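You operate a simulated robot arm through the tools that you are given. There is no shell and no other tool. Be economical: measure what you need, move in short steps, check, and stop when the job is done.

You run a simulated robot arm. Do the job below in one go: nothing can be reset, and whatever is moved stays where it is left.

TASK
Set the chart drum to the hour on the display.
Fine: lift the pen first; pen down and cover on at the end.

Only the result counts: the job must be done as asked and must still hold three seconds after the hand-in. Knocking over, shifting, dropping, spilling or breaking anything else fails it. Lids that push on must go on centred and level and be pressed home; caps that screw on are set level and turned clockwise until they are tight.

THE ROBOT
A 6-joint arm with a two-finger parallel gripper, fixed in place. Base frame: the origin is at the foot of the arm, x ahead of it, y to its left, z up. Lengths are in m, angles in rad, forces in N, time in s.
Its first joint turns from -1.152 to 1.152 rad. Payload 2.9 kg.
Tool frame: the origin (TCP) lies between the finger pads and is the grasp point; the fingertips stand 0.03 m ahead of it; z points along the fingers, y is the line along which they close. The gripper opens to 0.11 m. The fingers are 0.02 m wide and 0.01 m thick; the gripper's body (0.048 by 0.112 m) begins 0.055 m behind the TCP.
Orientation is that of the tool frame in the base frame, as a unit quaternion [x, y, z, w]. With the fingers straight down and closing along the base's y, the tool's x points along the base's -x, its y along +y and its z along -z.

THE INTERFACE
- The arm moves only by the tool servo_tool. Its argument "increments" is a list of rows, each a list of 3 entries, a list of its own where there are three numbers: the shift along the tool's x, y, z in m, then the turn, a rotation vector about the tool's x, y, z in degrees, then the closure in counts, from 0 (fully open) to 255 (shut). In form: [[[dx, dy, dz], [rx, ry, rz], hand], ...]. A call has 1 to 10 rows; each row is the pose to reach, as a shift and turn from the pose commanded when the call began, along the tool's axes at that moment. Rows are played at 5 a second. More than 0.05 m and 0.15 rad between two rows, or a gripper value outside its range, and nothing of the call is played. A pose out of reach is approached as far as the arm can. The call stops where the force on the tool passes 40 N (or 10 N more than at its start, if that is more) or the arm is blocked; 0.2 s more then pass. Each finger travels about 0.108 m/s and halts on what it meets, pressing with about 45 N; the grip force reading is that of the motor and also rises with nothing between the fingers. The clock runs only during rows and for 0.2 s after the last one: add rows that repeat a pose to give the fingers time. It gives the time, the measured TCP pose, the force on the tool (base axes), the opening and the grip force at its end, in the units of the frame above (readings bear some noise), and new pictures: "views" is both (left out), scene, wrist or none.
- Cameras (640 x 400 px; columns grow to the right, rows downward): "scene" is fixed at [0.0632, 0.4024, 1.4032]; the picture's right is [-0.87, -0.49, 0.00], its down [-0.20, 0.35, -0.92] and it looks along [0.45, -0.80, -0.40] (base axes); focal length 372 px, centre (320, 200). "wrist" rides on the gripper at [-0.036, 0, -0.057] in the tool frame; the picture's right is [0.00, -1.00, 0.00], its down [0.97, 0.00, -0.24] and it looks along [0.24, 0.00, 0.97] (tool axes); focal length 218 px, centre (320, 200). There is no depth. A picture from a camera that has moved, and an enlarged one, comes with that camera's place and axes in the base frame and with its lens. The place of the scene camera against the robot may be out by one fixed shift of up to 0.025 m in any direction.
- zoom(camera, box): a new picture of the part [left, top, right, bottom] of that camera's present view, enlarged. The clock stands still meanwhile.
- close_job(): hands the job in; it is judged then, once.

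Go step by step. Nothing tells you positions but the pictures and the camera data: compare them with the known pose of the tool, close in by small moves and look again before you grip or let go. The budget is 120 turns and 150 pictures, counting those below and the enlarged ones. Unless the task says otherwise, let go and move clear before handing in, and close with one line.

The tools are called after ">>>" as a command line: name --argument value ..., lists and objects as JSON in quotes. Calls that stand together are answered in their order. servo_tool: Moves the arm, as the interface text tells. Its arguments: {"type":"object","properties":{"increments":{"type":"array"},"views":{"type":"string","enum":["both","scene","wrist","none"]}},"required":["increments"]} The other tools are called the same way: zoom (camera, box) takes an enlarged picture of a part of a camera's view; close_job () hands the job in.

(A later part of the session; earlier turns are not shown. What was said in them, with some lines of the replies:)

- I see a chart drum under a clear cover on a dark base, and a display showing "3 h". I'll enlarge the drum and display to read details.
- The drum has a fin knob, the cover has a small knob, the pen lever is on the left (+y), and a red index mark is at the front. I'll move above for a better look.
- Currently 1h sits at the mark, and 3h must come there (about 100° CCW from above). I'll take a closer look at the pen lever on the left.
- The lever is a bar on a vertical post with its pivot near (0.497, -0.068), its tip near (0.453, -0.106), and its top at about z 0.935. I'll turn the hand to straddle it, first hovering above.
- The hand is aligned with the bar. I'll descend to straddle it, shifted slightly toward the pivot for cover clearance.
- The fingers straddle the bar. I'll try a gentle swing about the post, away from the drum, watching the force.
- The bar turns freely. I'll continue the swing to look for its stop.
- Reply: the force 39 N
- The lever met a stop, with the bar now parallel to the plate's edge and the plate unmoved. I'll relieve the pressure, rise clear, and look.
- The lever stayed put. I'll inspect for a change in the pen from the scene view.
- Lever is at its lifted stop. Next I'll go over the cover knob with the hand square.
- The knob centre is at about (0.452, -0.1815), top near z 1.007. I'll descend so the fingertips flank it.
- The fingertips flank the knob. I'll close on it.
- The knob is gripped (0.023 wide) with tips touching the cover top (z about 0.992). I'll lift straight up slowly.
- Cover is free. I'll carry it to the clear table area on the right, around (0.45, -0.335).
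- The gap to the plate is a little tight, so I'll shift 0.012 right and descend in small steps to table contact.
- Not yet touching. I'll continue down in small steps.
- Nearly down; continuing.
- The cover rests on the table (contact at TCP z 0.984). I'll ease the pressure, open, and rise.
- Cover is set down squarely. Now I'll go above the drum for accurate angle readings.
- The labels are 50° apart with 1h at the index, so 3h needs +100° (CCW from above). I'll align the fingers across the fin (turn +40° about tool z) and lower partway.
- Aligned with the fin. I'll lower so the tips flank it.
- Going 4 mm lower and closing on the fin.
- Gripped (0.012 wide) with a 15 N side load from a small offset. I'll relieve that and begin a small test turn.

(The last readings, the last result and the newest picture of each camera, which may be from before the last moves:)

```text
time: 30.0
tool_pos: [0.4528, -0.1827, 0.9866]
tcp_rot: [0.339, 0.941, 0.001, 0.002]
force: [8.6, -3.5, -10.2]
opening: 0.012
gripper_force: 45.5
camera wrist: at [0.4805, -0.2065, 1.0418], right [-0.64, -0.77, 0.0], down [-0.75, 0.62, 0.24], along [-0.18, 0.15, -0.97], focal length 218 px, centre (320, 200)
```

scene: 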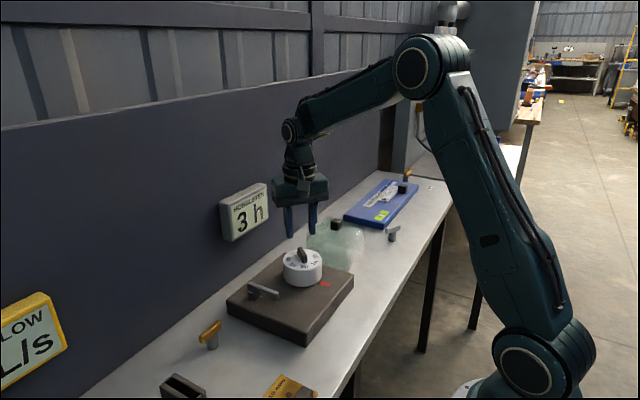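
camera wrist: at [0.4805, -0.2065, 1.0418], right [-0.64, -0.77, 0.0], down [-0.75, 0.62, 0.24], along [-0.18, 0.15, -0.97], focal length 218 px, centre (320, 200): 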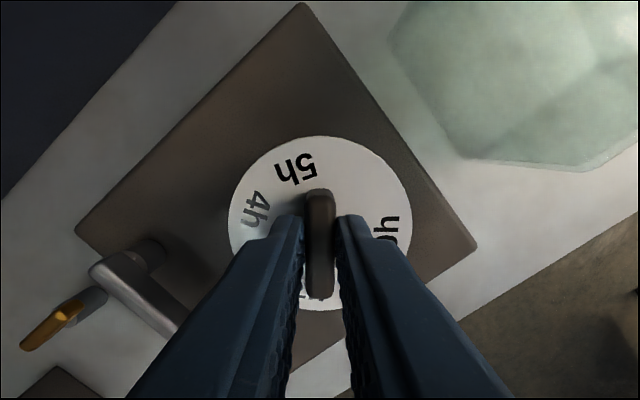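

The side load is relieved. Now turn the drum in steps, checking forces.

>>> servo_tool --increments '[[[0, 0, 0], [0, 0, -7], 240], [[0, 0, 0], [0, 0, -14], 240], [[0, 0, 0], [0, 0, -21], 240], [[0, 0, 0], [0, 0, -21], 240]]' --views "wrist"

```text
time: 31.0
tool_pos: [0.4536, -0.1813, 0.9858]
tcp_rot: [0.16, 0.987, 0.001, 0.002]
force: [22.8, 17.8, -16.0]
opening: 0.0117
gripper_force: 44.8
camera wrist: at [0.4875, -0.1938, 1.0419], right [-0.32, -0.95, 0.0], down [-0.92, 0.31, 0.24], along [-0.23, 0.08, -0.97], focal length 218 px, centre (320, 200)
```

wrist: 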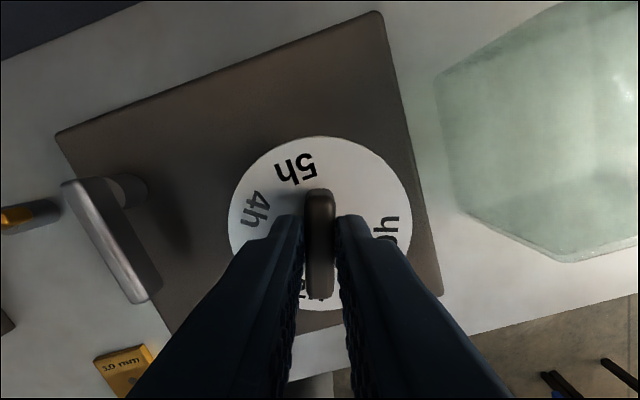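

The drum turns with the fin. I'll trim the accumulated side load and continue.

>>> servo_tool --increments '[[[-0.0015, 0.0022, 0.001], [0, 0, 0], 240], [[-0.0015, 0.0022, 0.001], [0, 0, 0], 240]]' --views "none"

```text
time: 31.6
tool_pos: [0.4534, -0.1809, 0.9861]
tcp_rot: [0.162, 0.987, 0.002, 0.0]
force: [6.0, 14.8, 0.9]
opening: 0.0118
gripper_force: 45.0
```

>>> servo_tool --increments '[[[0, 0.001, 0], [0, 0, -6], 240], [[0, 0.001, 0], [0, 0, -12], 240], [[0, 0.001, 0], [0, 0, -18], 240], [[0, 0.001, 0], [0, 0, -24], 240], [[0, 0.001, 0], [0, 0, -24], 240]]' --views "none"

```text
time: 32.8
tool_pos: [0.4527, -0.1795, 0.9864]
tcp_rot: [-0.048, 0.999, 0.0, 0.001]
force: [-1.4, 17.5, 18.8]
opening: 0.0119
gripper_force: 44.5
```

>>> servo_tool --increments '[[[0, 0.0013, -0.001], [0, 0, -6], 240], [[0, 0.0013, -0.001], [0, 0, -12], 240], [[0, 0.0013, -0.001], [0, 0, -18], 240], [[0, 0.0013, -0.001], [0, 0, -24], 240], [[0, 0.0013, -0.001], [0, 0, -24], 240]]' --views "none"

```text
time: 34.0
tool_pos: [0.4529, -0.1797, 0.9869]
tcp_rot: [-0.254, 0.967, 0.001, 0.0]
force: [-4.1, 17.7, 8.2]
opening: 0.012
gripper_force: 45.8
```

>>> servo_tool --increments '[[[0, 0.0012, 0], [0, 0, -7], 240], [[0, 0.0012, 0], [0, 0, -14], 240], [[0, 0.0012, 0], [0, 0, -21], 240], [[0, 0.0012, 0], [0, 0, -28], 240], [[0, 0.0012, 0], [0, 0, -30.5], 240], [[0, 0.0012, 0], [0, 0, -30.5], 240]]' --views "both"

>>> zoom --camera "scene" --box '[240, 205, 360, 305]'

```text
time: 35.4
tool_pos: [0.4515, -0.1775, 0.9857]
tcp_rot: [-0.498, 0.867, 0.003, -0.001]
force: [-15.4, 21.7, 5.0]
opening: 0.0119
gripper_force: 45.1
camera wrist: at [0.4705, -0.1473, 1.0418], right [0.86, -0.5, 0.0], down [-0.49, -0.84, 0.24], along [-0.12, -0.21, -0.97], focal length 218 px, centre (320, 200)
```

scene: 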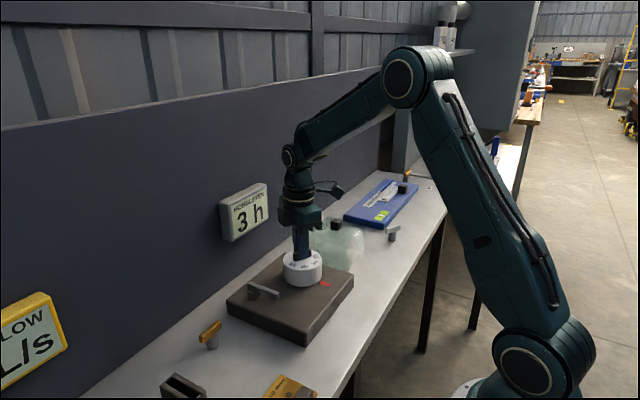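
wrist: 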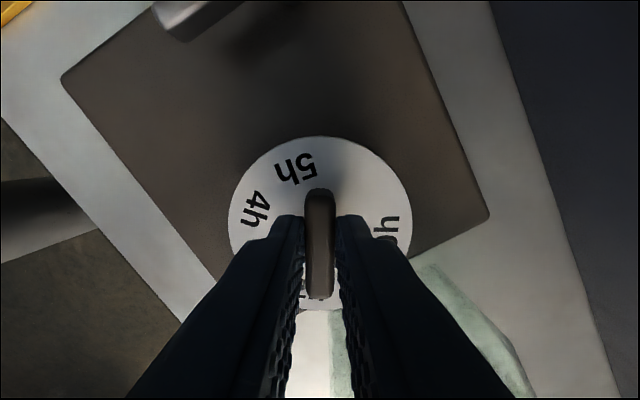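

```text
4.00 times, centred on (300, 255) of scene
camera zoom: at [0.0627, 0.403, 1.403], right [-0.87, -0.49, 0.0], down [-0.2, 0.35, -0.92], along [0.45, -0.8, -0.4], focal length 1488 px, centre (400, -20)
```

zoom: 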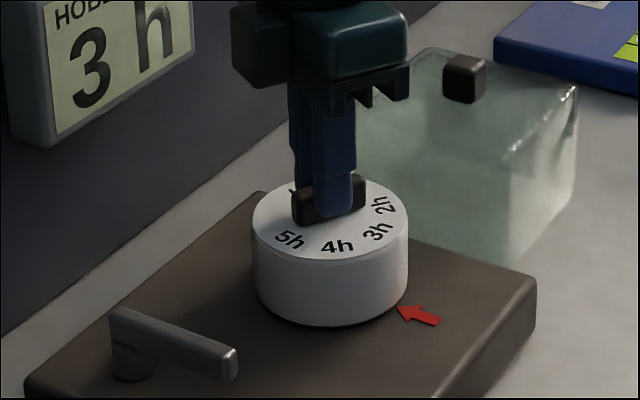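

3h now sits where 1h was. I'll relieve the side load, open, rise, and measure from above.

>>> servo_tool --increments '[[[0, 0.002, 0], [0, 0, 0], 240], [[0, 0.002, 0], [0, 0, 0], 240]]' --views "none"

```text
time: 36.0
tool_pos: [0.4516, -0.1772, 0.986]
tcp_rot: [-0.498, 0.867, -0.001, 0.0]
force: [-5.3, 15.9, -1.4]
opening: 0.0119
gripper_force: 45.2
```

>>> servo_tool --increments '[[[-0.001, 0.0012, 0], [0, 0, 0], 240], [[-0.001, 0.0012, 0], [0, 0, 0], 230], [[-0.001, 0.0012, 0], [0, 0, 0], 215], [[-0.001, 0.0012, 0], [0, 0, 0], 195], [[-0.001, 0.0012, 0], [0, 0, 0], 195], [[-0.001, 0.0012, -0.03], [0, 0, 0], 195], [[-0.001, 0.0012, -0.06], [0, 0, 0], 160], [[-0.001, 0.0012, -0.1], [0, 0, 0], 120], [[-0.001, 0.0012, -0.1], [0, 0, 0], 120]]' --views "scene"

```text
time: 38.0
tool_pos: [0.4504, -0.1766, 1.0864]
tcp_rot: [-0.498, 0.867, 0.0, 0.0]
force: [0.5, 0.1, 0.0]
opening: 0.0582
gripper_force: 0.0
```

scene: 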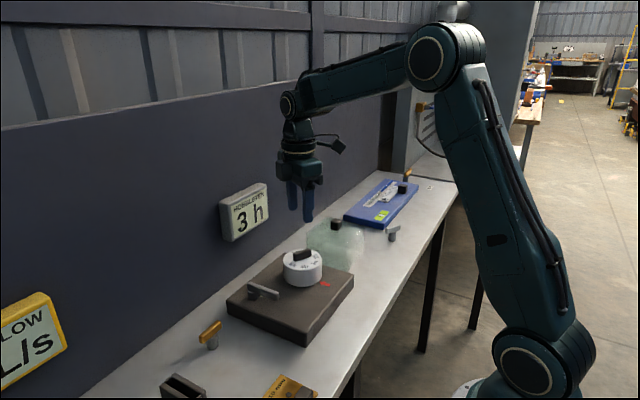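

Now I'll square the hand (turn back +60°) over the drum and look from above.

>>> servo_tool --increments '[[[0, 0, 0], [0, 0, 8], 120], [[0, 0, 0], [0, 0, 16], 120], [[0, 0, 0], [0, 0, 24], 120], [[0, 0, 0], [0, 0, 32], 120], [[0, 0, 0], [0, 0, 40], 120], [[0, 0, 0], [0, 0, 48], 120], [[0, 0, 0], [0, 0, 56], 120], [[0, 0, 0], [0, 0, 59.7], 120], [[0, 0, 0], [0, 0, 59.7], 120]]' --views "wrist"

>>> zoom --camera "wrist" --box '[250, 130, 390, 240]'

```text
time: 40.0
tool_pos: [0.4501, -0.1759, 1.0865]
tcp_rot: [0.001, 1.0, 0.0, 0.001]
force: [0.1, 0.2, 0.1]
opening: 0.0582
gripper_force: 0.0
camera wrist: at [0.487, -0.1772, 1.1417], right [0.0, -1.0, 0.0], down [-0.97, 0.0, 0.24], along [-0.24, 0.0, -0.97], focal length 218 px, centre (320, 200)
```

wrist: 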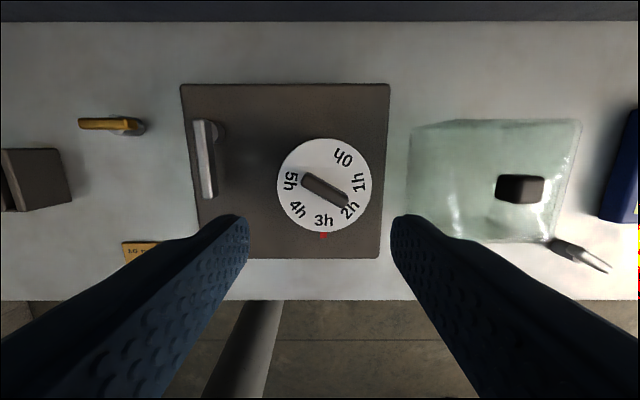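

```text
3.64 times, centred on (320, 185) of wrist
camera zoom: at [0.487, -0.1772, 1.1417], right [0.0, -1.0, 0.0], down [-0.97, 0.0, 0.24], along [-0.24, 0.0, -0.97], focal length 794 px, centre (320, 254)
```

zoom: 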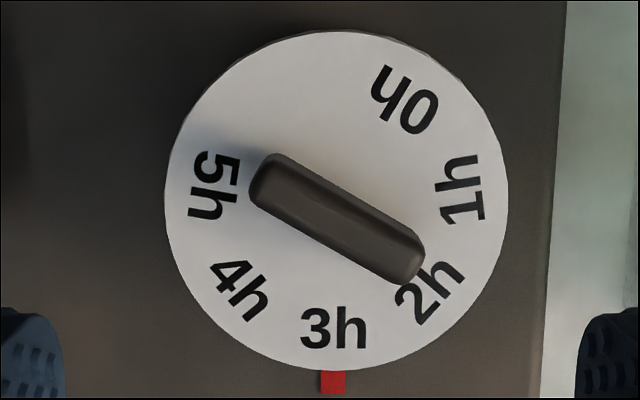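

3h is on the mark within about half a degree. Now the pen goes back down: hover over the lever first.

>>> servo_tool --increments '[[[-0.005, 0.03, 0], [0, 0, 0], 150], [[-0.01, 0.06, 0], [0, 0, 0], 180], [[-0.015, 0.09, 0], [0, 0, 0], 185], [[-0.017, 0.107, 0.02], [0, 0, 0], 185], [[-0.017, 0.107, 0.05], [0, 0, 0], 185], [[-0.017, 0.107, 0.05], [0, 0, 0], 185]]' --views "wrist"

```text
time: 41.4
tool_pos: [0.4672, -0.0689, 1.0357]
tcp_rot: [-0.001, 1.0, 0.0, 0.0]
force: [-0.4, -0.7, -0.3]
opening: 0.0303
gripper_force: 0.0
camera wrist: at [0.5038, -0.0691, 1.0916], right [0.0, -1.0, 0.0], down [-0.97, 0.0, 0.24], along [-0.24, 0.0, -0.97], focal length 218 px, centre (320, 200)
```

wrist: 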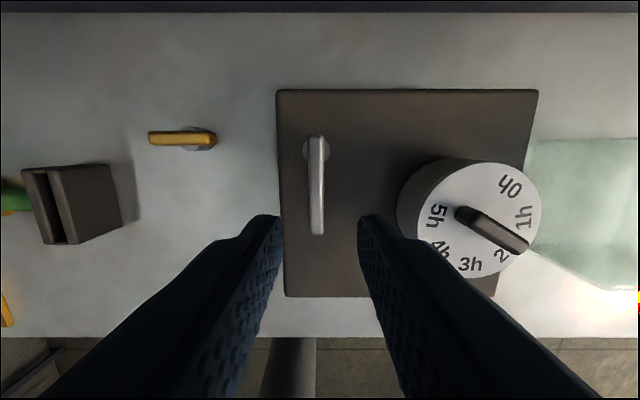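

Bar is centred between the fingers; descending to straddle it.

>>> servo_tool --increments '[[[0, 0.0015, 0.03], [0, 0, 0], 195], [[0, 0.0015, 0.055], [0, 0, 0], 198], [[0, 0.0015, 0.07], [0, 0, 0], 198], [[0, 0.0015, 0.0795], [0, 0, 0], 198], [[0, 0.0015, 0.0795], [0, 0, 0], 198]]' --views "wrist"

```text
time: 42.6
tool_pos: [0.4676, -0.0673, 0.9571]
tcp_rot: [-0.001, 1.0, 0.0, 0.001]
force: [-0.2, -0.5, -0.2]
opening: 0.0248
gripper_force: 0.1
camera wrist: at [0.5042, -0.0682, 1.0122], right [0.0, -1.0, 0.0], down [-0.97, 0.0, 0.24], along [-0.24, 0.0, -0.97], focal length 218 px, centre (320, 200)
```

wrist: 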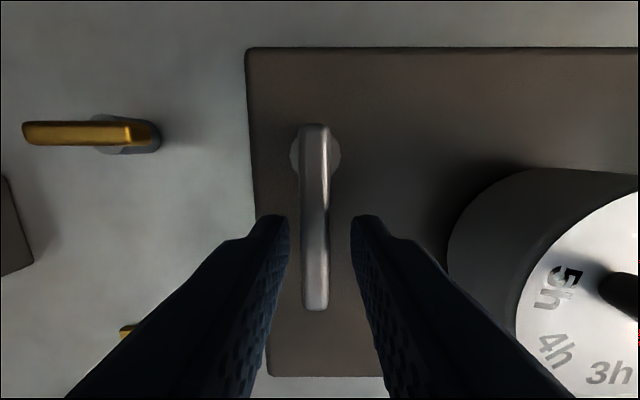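

Straddled. Now swing the lever back toward the drum.

>>> servo_tool --increments '[[[-0.0003, -0.0046, 0], [0, 0, -8], 198], [[-0.0013, -0.0091, 0], [0, 0, -16], 198], [[-0.0029, -0.0134, 0], [0, 0, -24], 198], [[-0.005, -0.0175, 0], [0, 0, -32], 198], [[-0.0077, -0.0212, 0], [0, 0, -40], 198], [[-0.0077, -0.0212, 0], [0, 0, -40], 198]]' --views "wrist"

```text
time: 44.0
tool_pos: [0.4752, -0.0883, 0.957]
tcp_rot: [-0.343, 0.94, -0.001, 0.001]
force: [0.3, 0.3, 0.1]
opening: 0.0247
gripper_force: 0.2
camera wrist: at [0.5034, -0.0668, 1.0128], right [0.64, -0.77, 0.0], down [-0.74, -0.63, 0.24], along [-0.18, -0.15, -0.97], focal length 218 px, centre (320, 200)
```

wrist: 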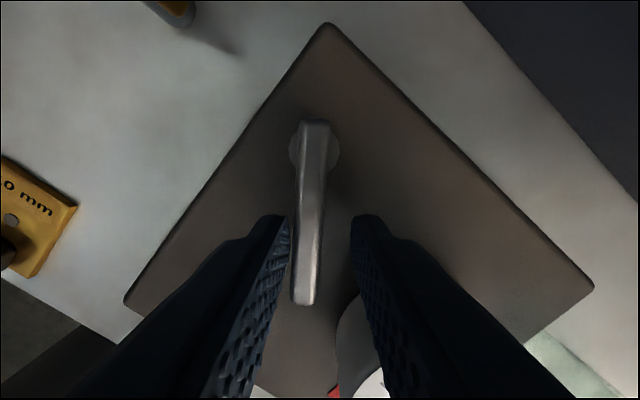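

The lever follows, lagging by the finger gap. I'll push a bit further to feel for its stop.

>>> servo_tool --increments '[[[-0.0001, -0.0023, 0], [0, 0, -4], 198], [[-0.0003, -0.0046, 0], [0, 0, -8], 198], [[-0.0003, -0.0046, 0], [0, 0, -8], 198]]' --views "wrist"

```text
time: 44.8
tool_pos: [0.4784, -0.0918, 0.9567]
tcp_rot: [-0.408, 0.913, 0.001, 0.001]
force: [-2.1, 6.1, 0.9]
opening: 0.0274
gripper_force: 2.9
camera wrist: at [0.5028, -0.0657, 1.0125], right [0.74, -0.67, 0.0], down [-0.65, -0.72, 0.24], along [-0.16, -0.18, -0.97], focal length 218 px, centre (320, 200)
```

wrist: 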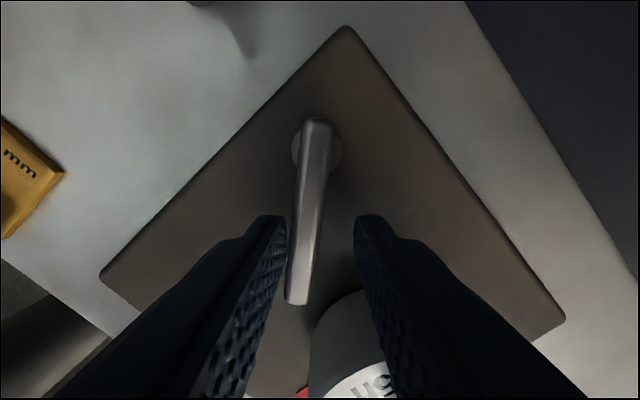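

The lever has reached its stop at about the original 39°. One slight extra push, then back off and rise.

>>> servo_tool --increments '[[[-0.0001, -0.0017, 0], [0, 0, -3], 198], [[-0.0001, -0.0017, 0], [0, 0, -3], 198], [[0, 0.004, 0], [0, 0, 3], 195], [[0, 0.004, 0], [0, 0, 4], 185], [[0, 0.004, -0.03], [0, 0, 4], 180], [[0, 0.004, -0.07], [0, 0, 4], 180], [[0, 0.004, -0.1], [0, 0, 4], 180], [[0, 0.004, -0.13], [0, 0, 8], 180], [[0, 0.004, -0.13], [0, 0, 8], 180]]' --views "both"

>>> zoom --camera "scene" --box '[220, 220, 360, 310]'

```text
time: 46.8
tool_pos: [0.4759, -0.0892, 1.0866]
tcp_rot: [-0.342, 0.94, 0.001, 0.0]
force: [1.2, -0.6, 0.4]
opening: 0.0325
gripper_force: 0.2
camera wrist: at [0.5031, -0.0673, 1.1428], right [0.64, -0.77, 0.0], down [-0.74, -0.62, 0.24], along [-0.18, -0.15, -0.97], focal length 218 px, centre (320, 200)
```

scene: 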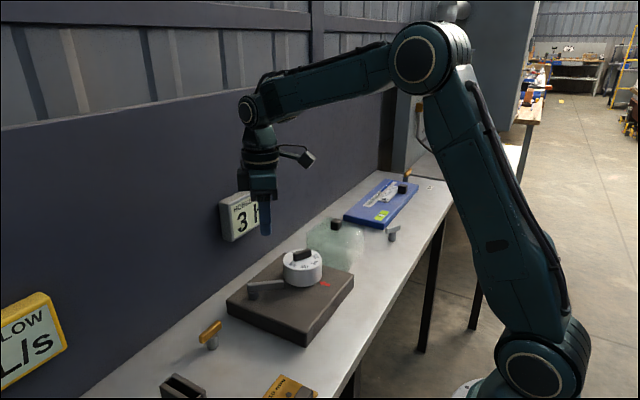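
wrist: 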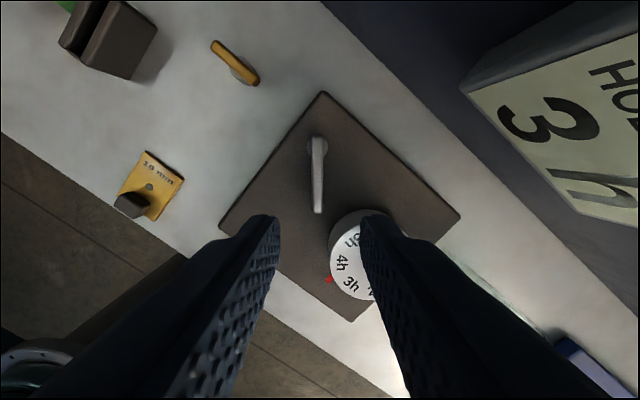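

```text
4.44 times, centred on (290, 265) of scene
camera zoom: at [0.0632, 0.4024, 1.4032], right [-0.87, -0.49, 0.0], down [-0.2, 0.35, -0.92], along [0.45, -0.8, -0.4], focal length 1654 px, centre (453, -89)
```

zoom: 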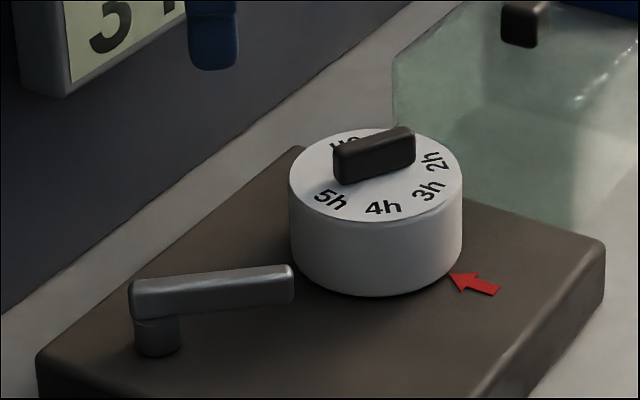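

The lever matches its original pose. Now back to the cover on the right.

>>> servo_tool --increments '[[[0.026, -0.026, -0.01], [0, 0, 6], 150], [[0.052, -0.052, -0.01], [0, 0, 12], 150], [[0.079, -0.078, -0.01], [0, 0, 18], 150], [[0.105, -0.105, -0.01], [0, 0, 24], 150], [[0.131, -0.131, -0.01], [0, 0, 30], 150], [[0.157, -0.157, -0.01], [0, 0, 36], 150], [[0.1836, -0.183, -0.01], [0, 0, 40], 150], [[0.1836, -0.183, -0.01], [0, 0, 40], 150]]' --views "wrist"

```text
time: 48.6
tool_pos: [0.4528, -0.3485, 1.097]
tcp_rot: [0.0, 1.0, -0.001, 0.001]
force: [-0.1, -0.3, 0.1]
opening: 0.0451
gripper_force: 0.0
camera wrist: at [0.4894, -0.3495, 1.1528], right [0.0, -1.0, 0.0], down [-0.97, 0.0, 0.24], along [-0.24, 0.0, -0.97], focal length 218 px, centre (320, 200)
```

wrist: 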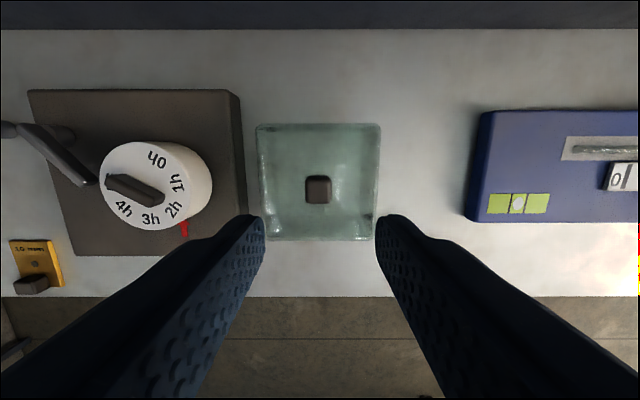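

Descending onto the knob at the pose where I released it.

>>> servo_tool --increments '[[[0.0005, 0.001, 0.04], [0, 0, 0], 150], [[0.0005, 0.001, 0.08], [0, 0, 0], 150], [[0.0005, 0.001, 0.1], [0, 0, 0], 150], [[0.0005, 0.001, 0.1115], [0, 0, 0], 150], [[0.0005, 0.001, 0.1115], [0, 0, 0], 150]]' --views "wrist"

>>> zoom --camera "scene" --box '[290, 200, 390, 280]'

```text
time: 49.8
tool_pos: [0.4535, -0.348, 0.9851]
tcp_rot: [0.0, 1.0, -0.001, 0.001]
force: [-0.1, -0.4, -0.6]
opening: 0.0454
gripper_force: 0.0
camera wrist: at [0.4886, -0.3482, 1.0411], right [0.0, -1.0, 0.0], down [-0.97, 0.0, 0.24], along [-0.24, 0.0, -0.97], focal length 218 px, centre (320, 200)
```

wrist: 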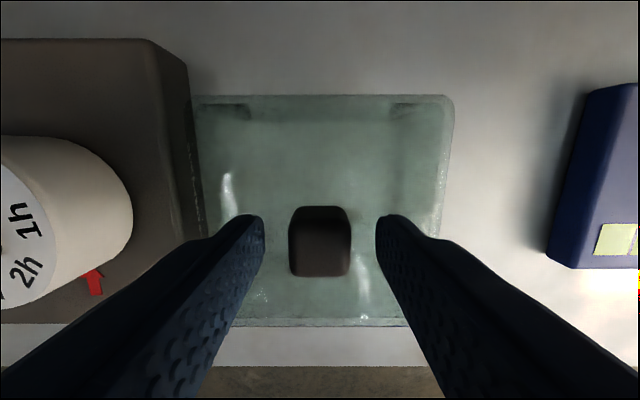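

```text
5.00 times, centred on (340, 240) of scene
camera zoom: at [0.0632, 0.4024, 1.4032], right [-0.87, -0.49, 0.0], down [-0.2, 0.35, -0.92], along [0.45, -0.8, -0.4], focal length 1860 px, centre (220, 0)
```

zoom: 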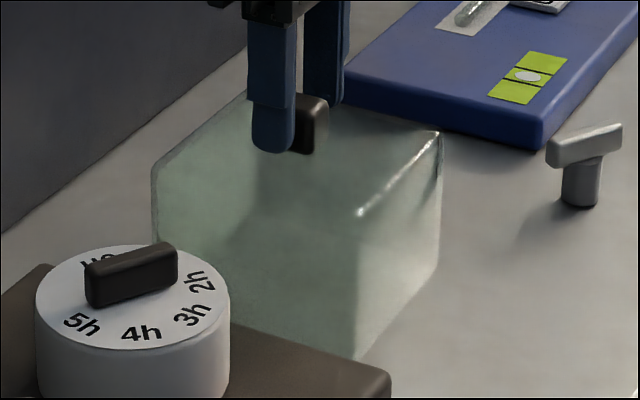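

Positions match. I'll grip the knob.

>>> servo_tool --increments '[[[0, 0, 0], [0, 0, 0], 200], [[0, 0, 0], [0, 0, 0], 255], [[0, 0, 0], [0, 0, 0], 255], [[0, 0, 0], [0, 0, 0], 255]]' --views "wrist"

```text
time: 50.8
tool_pos: [0.4517, -0.3476, 0.9855]
tcp_rot: [0.0, 1.0, 0.0, 0.0]
force: [-0.1, 0.8, 0.5]
opening: 0.0232
gripper_force: 45.2
camera wrist: at [0.4886, -0.3482, 1.0412], right [0.0, -1.0, 0.0], down [-0.97, 0.0, 0.24], along [-0.24, 0.0, -0.97], focal length 218 px, centre (320, 200)
```

wrist: 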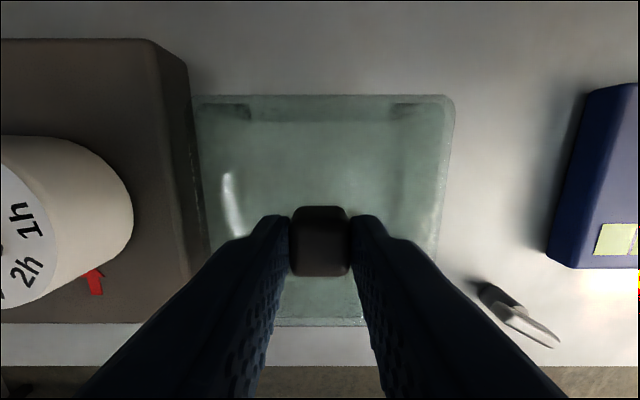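

Gripped firmly. I'll lift and carry it back over the drum, staying high.

>>> servo_tool --increments '[[[0, 0, -0.01], [0, 0, 0], 255], [[0, 0, -0.04], [0, 0, 0], 255], [[0, 0, -0.08], [0, 0, 0], 255], [[0, 0, -0.12], [0, 0, 0], 255], [[0, 0, -0.15], [0, 0, 0], 255], [[0, 0.04, -0.15], [0, 0, 0], 255], [[0, 0.08, -0.15], [0, 0, 0], 255], [[0, 0.12, -0.15], [0, 0, 0], 255], [[0, 0.1675, -0.15], [0, 0, 0], 255], [[0, 0.1675, -0.15], [0, 0, 0], 255]]' --views "both"

```text
time: 53.0
tool_pos: [0.4512, -0.177, 1.1329]
tcp_rot: [-0.001, 1.0, 0.0, 0.0]
force: [0.5, 0.6, -1.3]
opening: 0.0234
gripper_force: 44.8
camera wrist: at [0.488, -0.1788, 1.1892], right [0.0, -1.0, 0.0], down [-0.97, 0.0, 0.24], along [-0.24, 0.0, -0.97], focal length 218 px, centre (320, 200)
```

scene: 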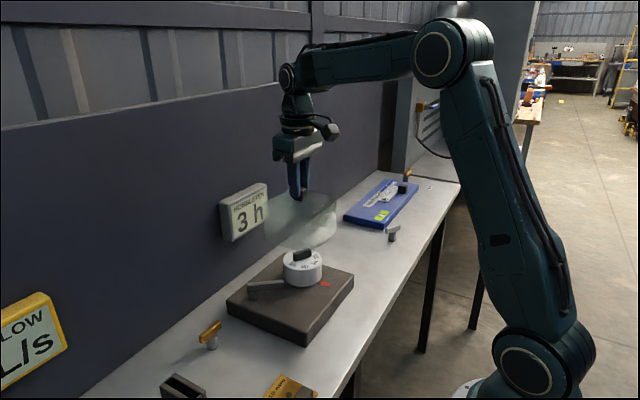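
wrist: 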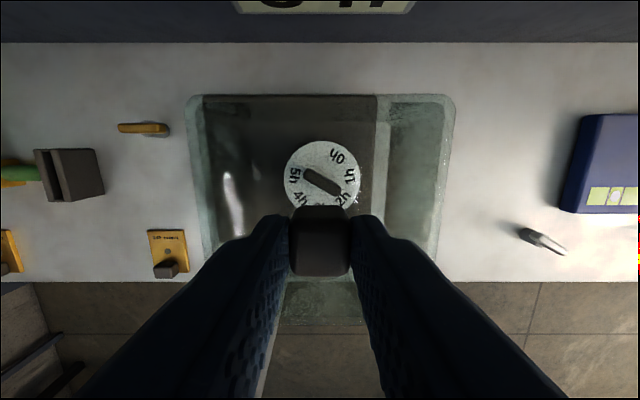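

Compared with the lift-off view, the hand is about 2.5 mm too far in +y. I'll correct and lower partway.

>>> servo_tool --increments '[[[0.0006, -0.0025, 0], [0, 0, 0], 255], [[0.0006, -0.0025, 0.03], [0, 0, 0], 255], [[0.0006, -0.0025, 0.06], [0, 0, 0], 255], [[0.0006, -0.0025, 0.075], [0, 0, 0], 255], [[0.0006, -0.0025, 0.085], [0, 0, 0], 255], [[0.0006, -0.0025, 0.085], [0, 0, 0], 255]]' --views "both"

>>> zoom --camera "scene" --box '[220, 220, 360, 310]'

```text
time: 54.4
tool_pos: [0.4515, -0.1816, 1.0499]
tcp_rot: [0.001, 1.0, 0.0, 0.0]
force: [-0.2, 0.2, -0.6]
opening: 0.0234
gripper_force: 44.6
camera wrist: at [0.4881, -0.1827, 1.1061], right [0.0, -1.0, 0.0], down [-0.97, 0.0, 0.24], along [-0.24, 0.0, -0.97], focal length 218 px, centre (320, 200)
```

scene: 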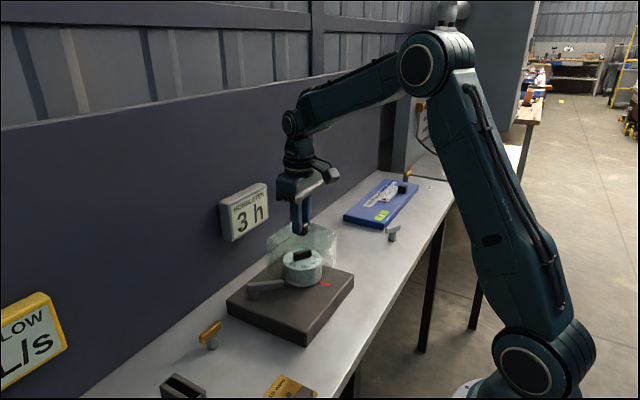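
wrist: 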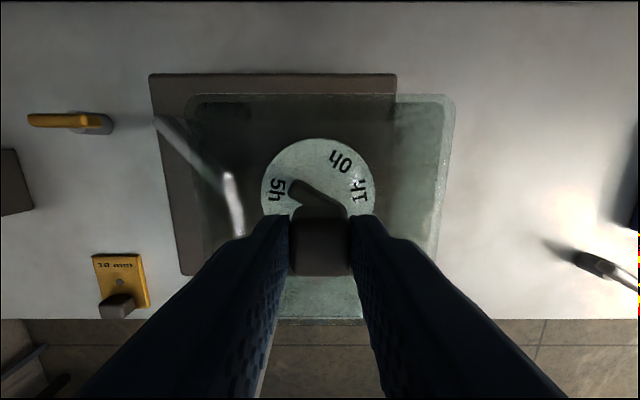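

```text
4.44 times, centred on (290, 265) of scene
camera zoom: at [0.0633, 0.4024, 1.4032], right [-0.87, -0.49, 0.0], down [-0.2, 0.35, -0.92], along [0.45, -0.8, -0.4], focal length 1654 px, centre (453, -89)
```

zoom: 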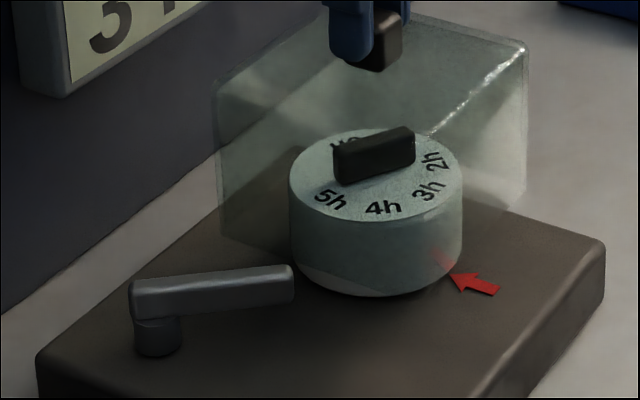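

Alignment is within about 1 mm; I'll trim y by +0.8 mm and lower gently to seat.

>>> servo_tool --increments '[[[0, 0.0008, 0.006], [0, 0, 0], 255], [[0, 0.0008, 0.012], [0, 0, 0], 255], [[0, 0.0008, 0.016], [0, 0, 0], 255], [[0, 0.0008, 0.019], [0, 0, 0], 255], [[0, 0.0008, 0.021], [0, 0, 0], 255], [[0, 0.0008, 0.021], [0, 0, 0], 255]]' --views "wrist"

>>> zoom --camera "scene" --box '[220, 220, 360, 310]'

```text
time: 55.8
tool_pos: [0.4503, -0.1805, 1.0292]
tcp_rot: [0.0, 1.0, 0.0, 0.001]
force: [0.4, -0.5, -1.4]
opening: 0.023
gripper_force: 45.1
camera wrist: at [0.488, -0.1816, 1.0849], right [0.0, -1.0, 0.0], down [-0.97, 0.0, 0.24], along [-0.24, 0.0, -0.97], focal length 218 px, centre (320, 200)
```

wrist: 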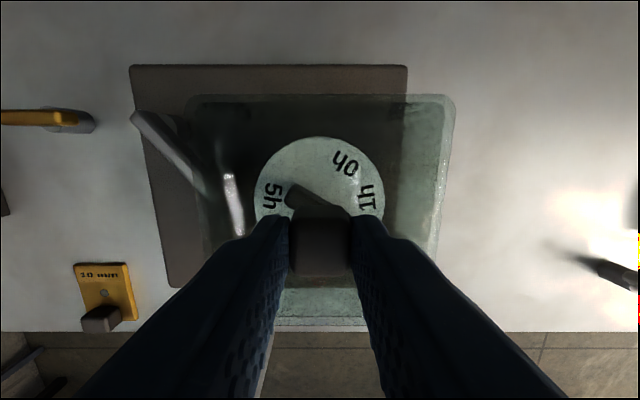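

```text
4.44 times, centred on (290, 265) of scene
camera zoom: at [0.0633, 0.4024, 1.4032], right [-0.87, -0.49, 0.0], down [-0.2, 0.35, -0.92], along [0.45, -0.8, -0.4], focal length 1654 px, centre (453, -89)
```

zoom: 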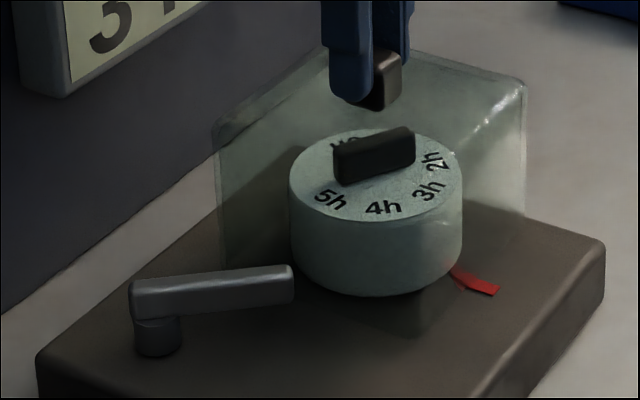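

Nearly seated; corners match laterally. Continue down in 1 mm steps.

>>> servo_tool --increments '[[[0, 0, 0.001], [0, 0, 0], 255], [[0, 0, 0.002], [0, 0, 0], 255], [[0, 0, 0.003], [0, 0, 0], 255], [[0, 0, 0.004], [0, 0, 0], 255], [[0, 0, 0.005], [0, 0, 0], 255], [[0, 0, 0.005], [0, 0, 0], 255]]' --views "none"

>>> zoom --camera "scene" --box '[220, 220, 360, 310]'

```text
time: 57.2
tool_pos: [0.4513, -0.1812, 1.0248]
tcp_rot: [0.0, 1.0, 0.001, 0.002]
force: [-1.1, 0.8, 18.9]
opening: 0.023
gripper_force: 45.0
```

```text
4.44 times, centred on (290, 265) of scene
camera zoom: at [0.063, 0.4025, 1.4032], right [-0.87, -0.49, 0.0], down [-0.2, 0.35, -0.92], along [0.45, -0.8, -0.4], focal length 1654 px, centre (453, -89)
```

zoom: 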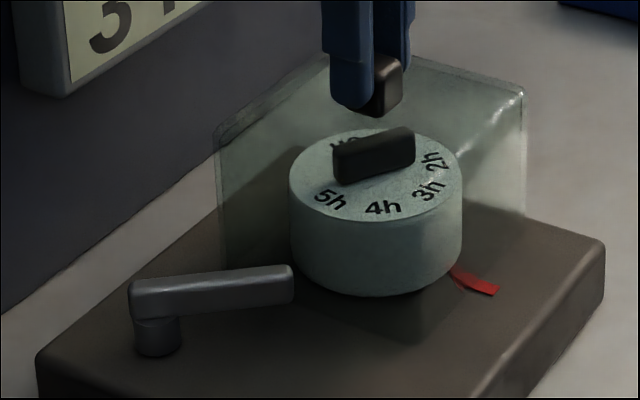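

Contact at 19 N. I'll press slightly more, then ease, open and rise to check seating.

>>> servo_tool --increments '[[[0, 0, 0.001], [0, 0, 0], 255], [[0, 0, 0.0015], [0, 0, 0], 255], [[0, 0, 0.0015], [0, 0, 0], 255]]' --views "none"

>>> servo_tool --increments '[[[0, 0, -0.003], [0, 0, 0], 255], [[0, 0, -0.003], [0, 0, 0], 200], [[0, 0, -0.003], [0, 0, 0], 150], [[0, 0, -0.003], [0, 0, 0], 150], [[0, 0, -0.03], [0, 0, 0], 150], [[0, 0, -0.06], [0, 0, 0], 150], [[0, 0, -0.06], [0, 0, 0], 150]]' --views "wrist"

>>> zoom --camera "scene" --box '[220, 220, 360, 310]'

```text
time: 58.0
tool_pos: [0.4514, -0.1814, 1.0246]
tcp_rot: [0.0, 1.0, 0.0, 0.004]
force: [-7.6, 0.4, 37.0]
opening: 0.0231
gripper_force: 45.1
```

```text
time: 59.6
tool_pos: [0.4509, -0.1815, 1.0836]
tcp_rot: [0.0, 1.0, 0.0, 0.001]
force: [-0.2, -0.3, -0.4]
opening: 0.0453
gripper_force: 0.1
camera wrist: at [0.4879, -0.1822, 1.1388], right [0.0, -1.0, 0.0], down [-0.97, 0.0, 0.24], along [-0.24, 0.0, -0.97], focal length 218 px, centre (320, 200)
```

wrist: 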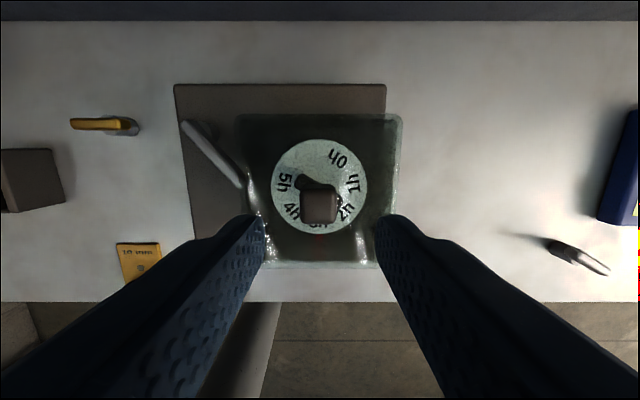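

```text
4.44 times, centred on (290, 265) of scene
camera zoom: at [0.0632, 0.4024, 1.4032], right [-0.87, -0.49, 0.0], down [-0.2, 0.35, -0.92], along [0.45, -0.8, -0.4], focal length 1654 px, centre (453, -89)
```

zoom: 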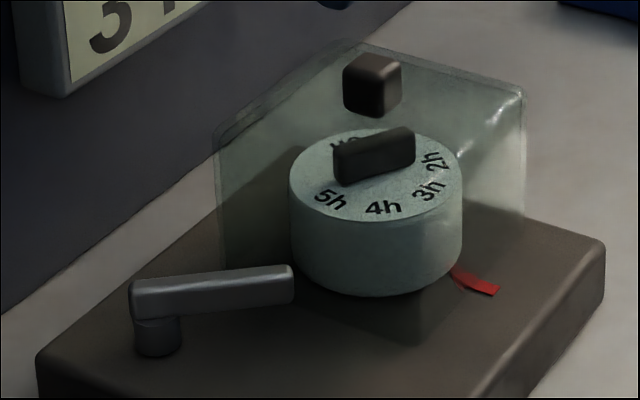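

The cover looks identical to its original seat. For surety I'll press it home with closed fingertips on the knob's top.

>>> servo_tool --increments '[[[0, 0, 0], [0, 0, 0], 255], [[0, 0, 0.02], [0, 0, 0], 255], [[0, 0, 0.034], [0, 0, 0], 255], [[0, 0, 0.037], [0, 0, 0], 255], [[0, 0, 0.039], [0, 0, 0], 255], [[0, 0, 0.041], [0, 0, 0], 255], [[0, 0, 0.042], [0, 0, 0], 255], [[0, 0, 0.043], [0, 0, 0], 255]]' --views "none"

```text
time: 61.4
tool_pos: [0.4523, -0.1793, 1.0424]
tcp_rot: [0.001, 1.0, 0.0, 0.001]
force: [-2.2, 2.3, 10.7]
opening: 0.0002
gripper_force: 37.6
```

>>> servo_tool --increments '[[[0, 0, 0.001], [0, 0, 0], 255], [[0, 0, 0.002], [0, 0, 0], 255], [[0, 0, 0.002], [0, 0, 0], 255]]' --views "none"

>>> servo_tool --increments '[[[0, 0, -0.005], [0, 0, 0], 255], [[0, 0, -0.04], [0, 0, 0], 255], [[0, 0, -0.08], [0, 0, 0], 200], [[0, 0, -0.12], [0, 0, 0], 150], [[0.03, 0, -0.15], [0, 0, 0], 120], [[0.03, 0, -0.15], [0, 0, 0], 120]]' --views "both"

>>> zoom --camera "scene" --box '[220, 220, 360, 310]'

>>> zoom --camera "wrist" --box '[220, 70, 400, 230]'

```text
time: 62.3
tool_pos: [0.452, -0.1798, 1.0396]
tcp_rot: [0.0, 1.0, 0.0, 0.004]
force: [-0.8, 0.6, 3.8]
opening: 0.0002
gripper_force: 37.5
stopped in row 3: the force on the tool passed its limit (the readings are from after the stop); the commanded pose is now the measured one
```

```text
time: 63.7
tool_pos: [0.4211, -0.1802, 1.1903]
tcp_rot: [-0.001, 1.0, -0.001, 0.002]
force: [-0.1, -0.1, 0.3]
opening: 0.0583
gripper_force: 0.1
camera wrist: at [0.4567, -0.1818, 1.2457], right [0.0, -1.0, 0.0], down [-0.97, 0.0, 0.23], along [-0.23, 0.0, -0.97], focal length 218 px, centre (320, 200)
```

scene: 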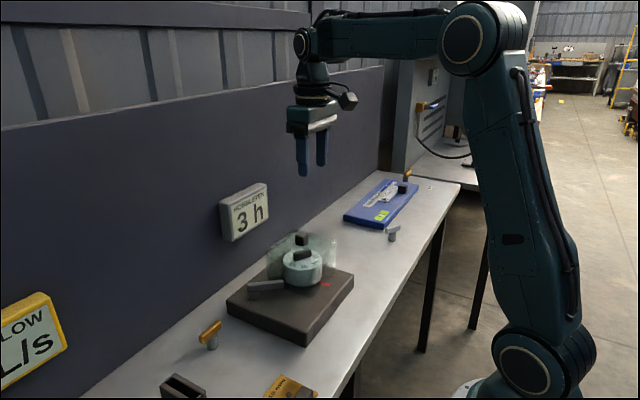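
wrist: 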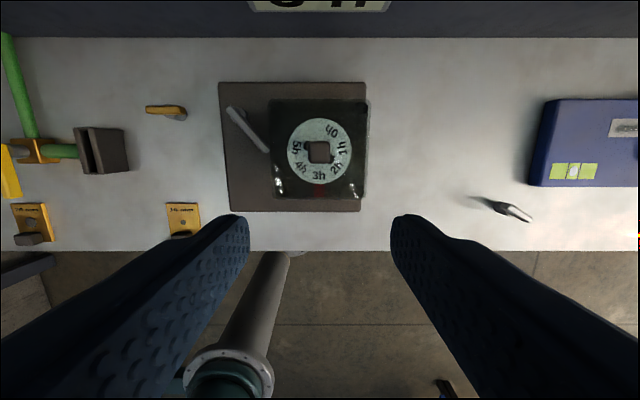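

```text
4.44 times, centred on (290, 265) of scene
camera zoom: at [0.0632, 0.4024, 1.4032], right [-0.87, -0.49, 0.0], down [-0.2, 0.35, -0.92], along [0.45, -0.8, -0.4], focal length 1654 px, centre (453, -89)
```

zoom: 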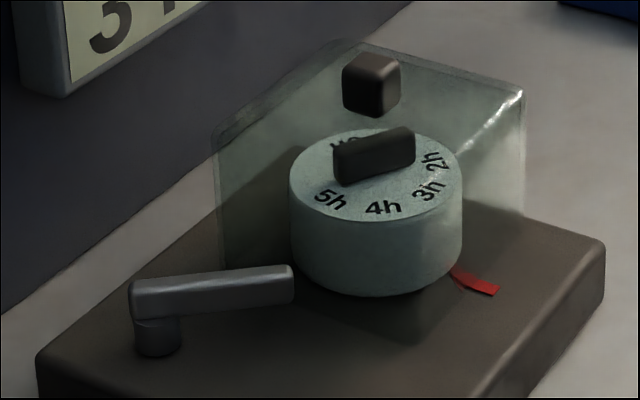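

```text
2.50 times, centred on (310, 150) of wrist
camera zoom: at [0.4567, -0.1818, 1.2457], right [0.0, -1.0, 0.0], down [-0.97, 0.0, 0.23], along [-0.23, 0.0, -0.97], focal length 546 px, centre (345, 325)
```

zoom: 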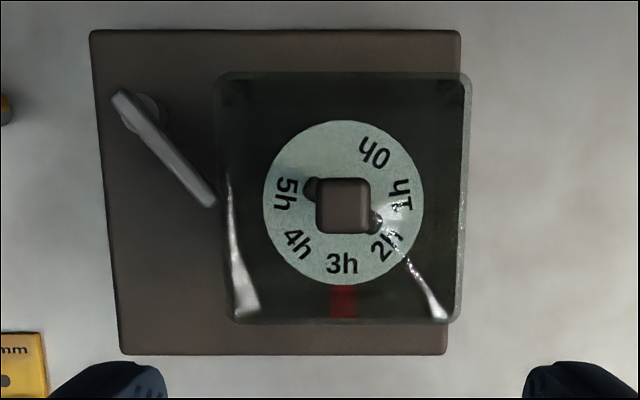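

Everything is in place: 3h is on the mark, the pen lever is down, the cover is seated and centred, and the arm is clear. Handing in.

>>> close_job

```text
The job is handed in.
```

The chart drum is set to 3 h, matching the display. The pen was lifted first and is back down, the cover is on and pressed home, and the arm is clear.
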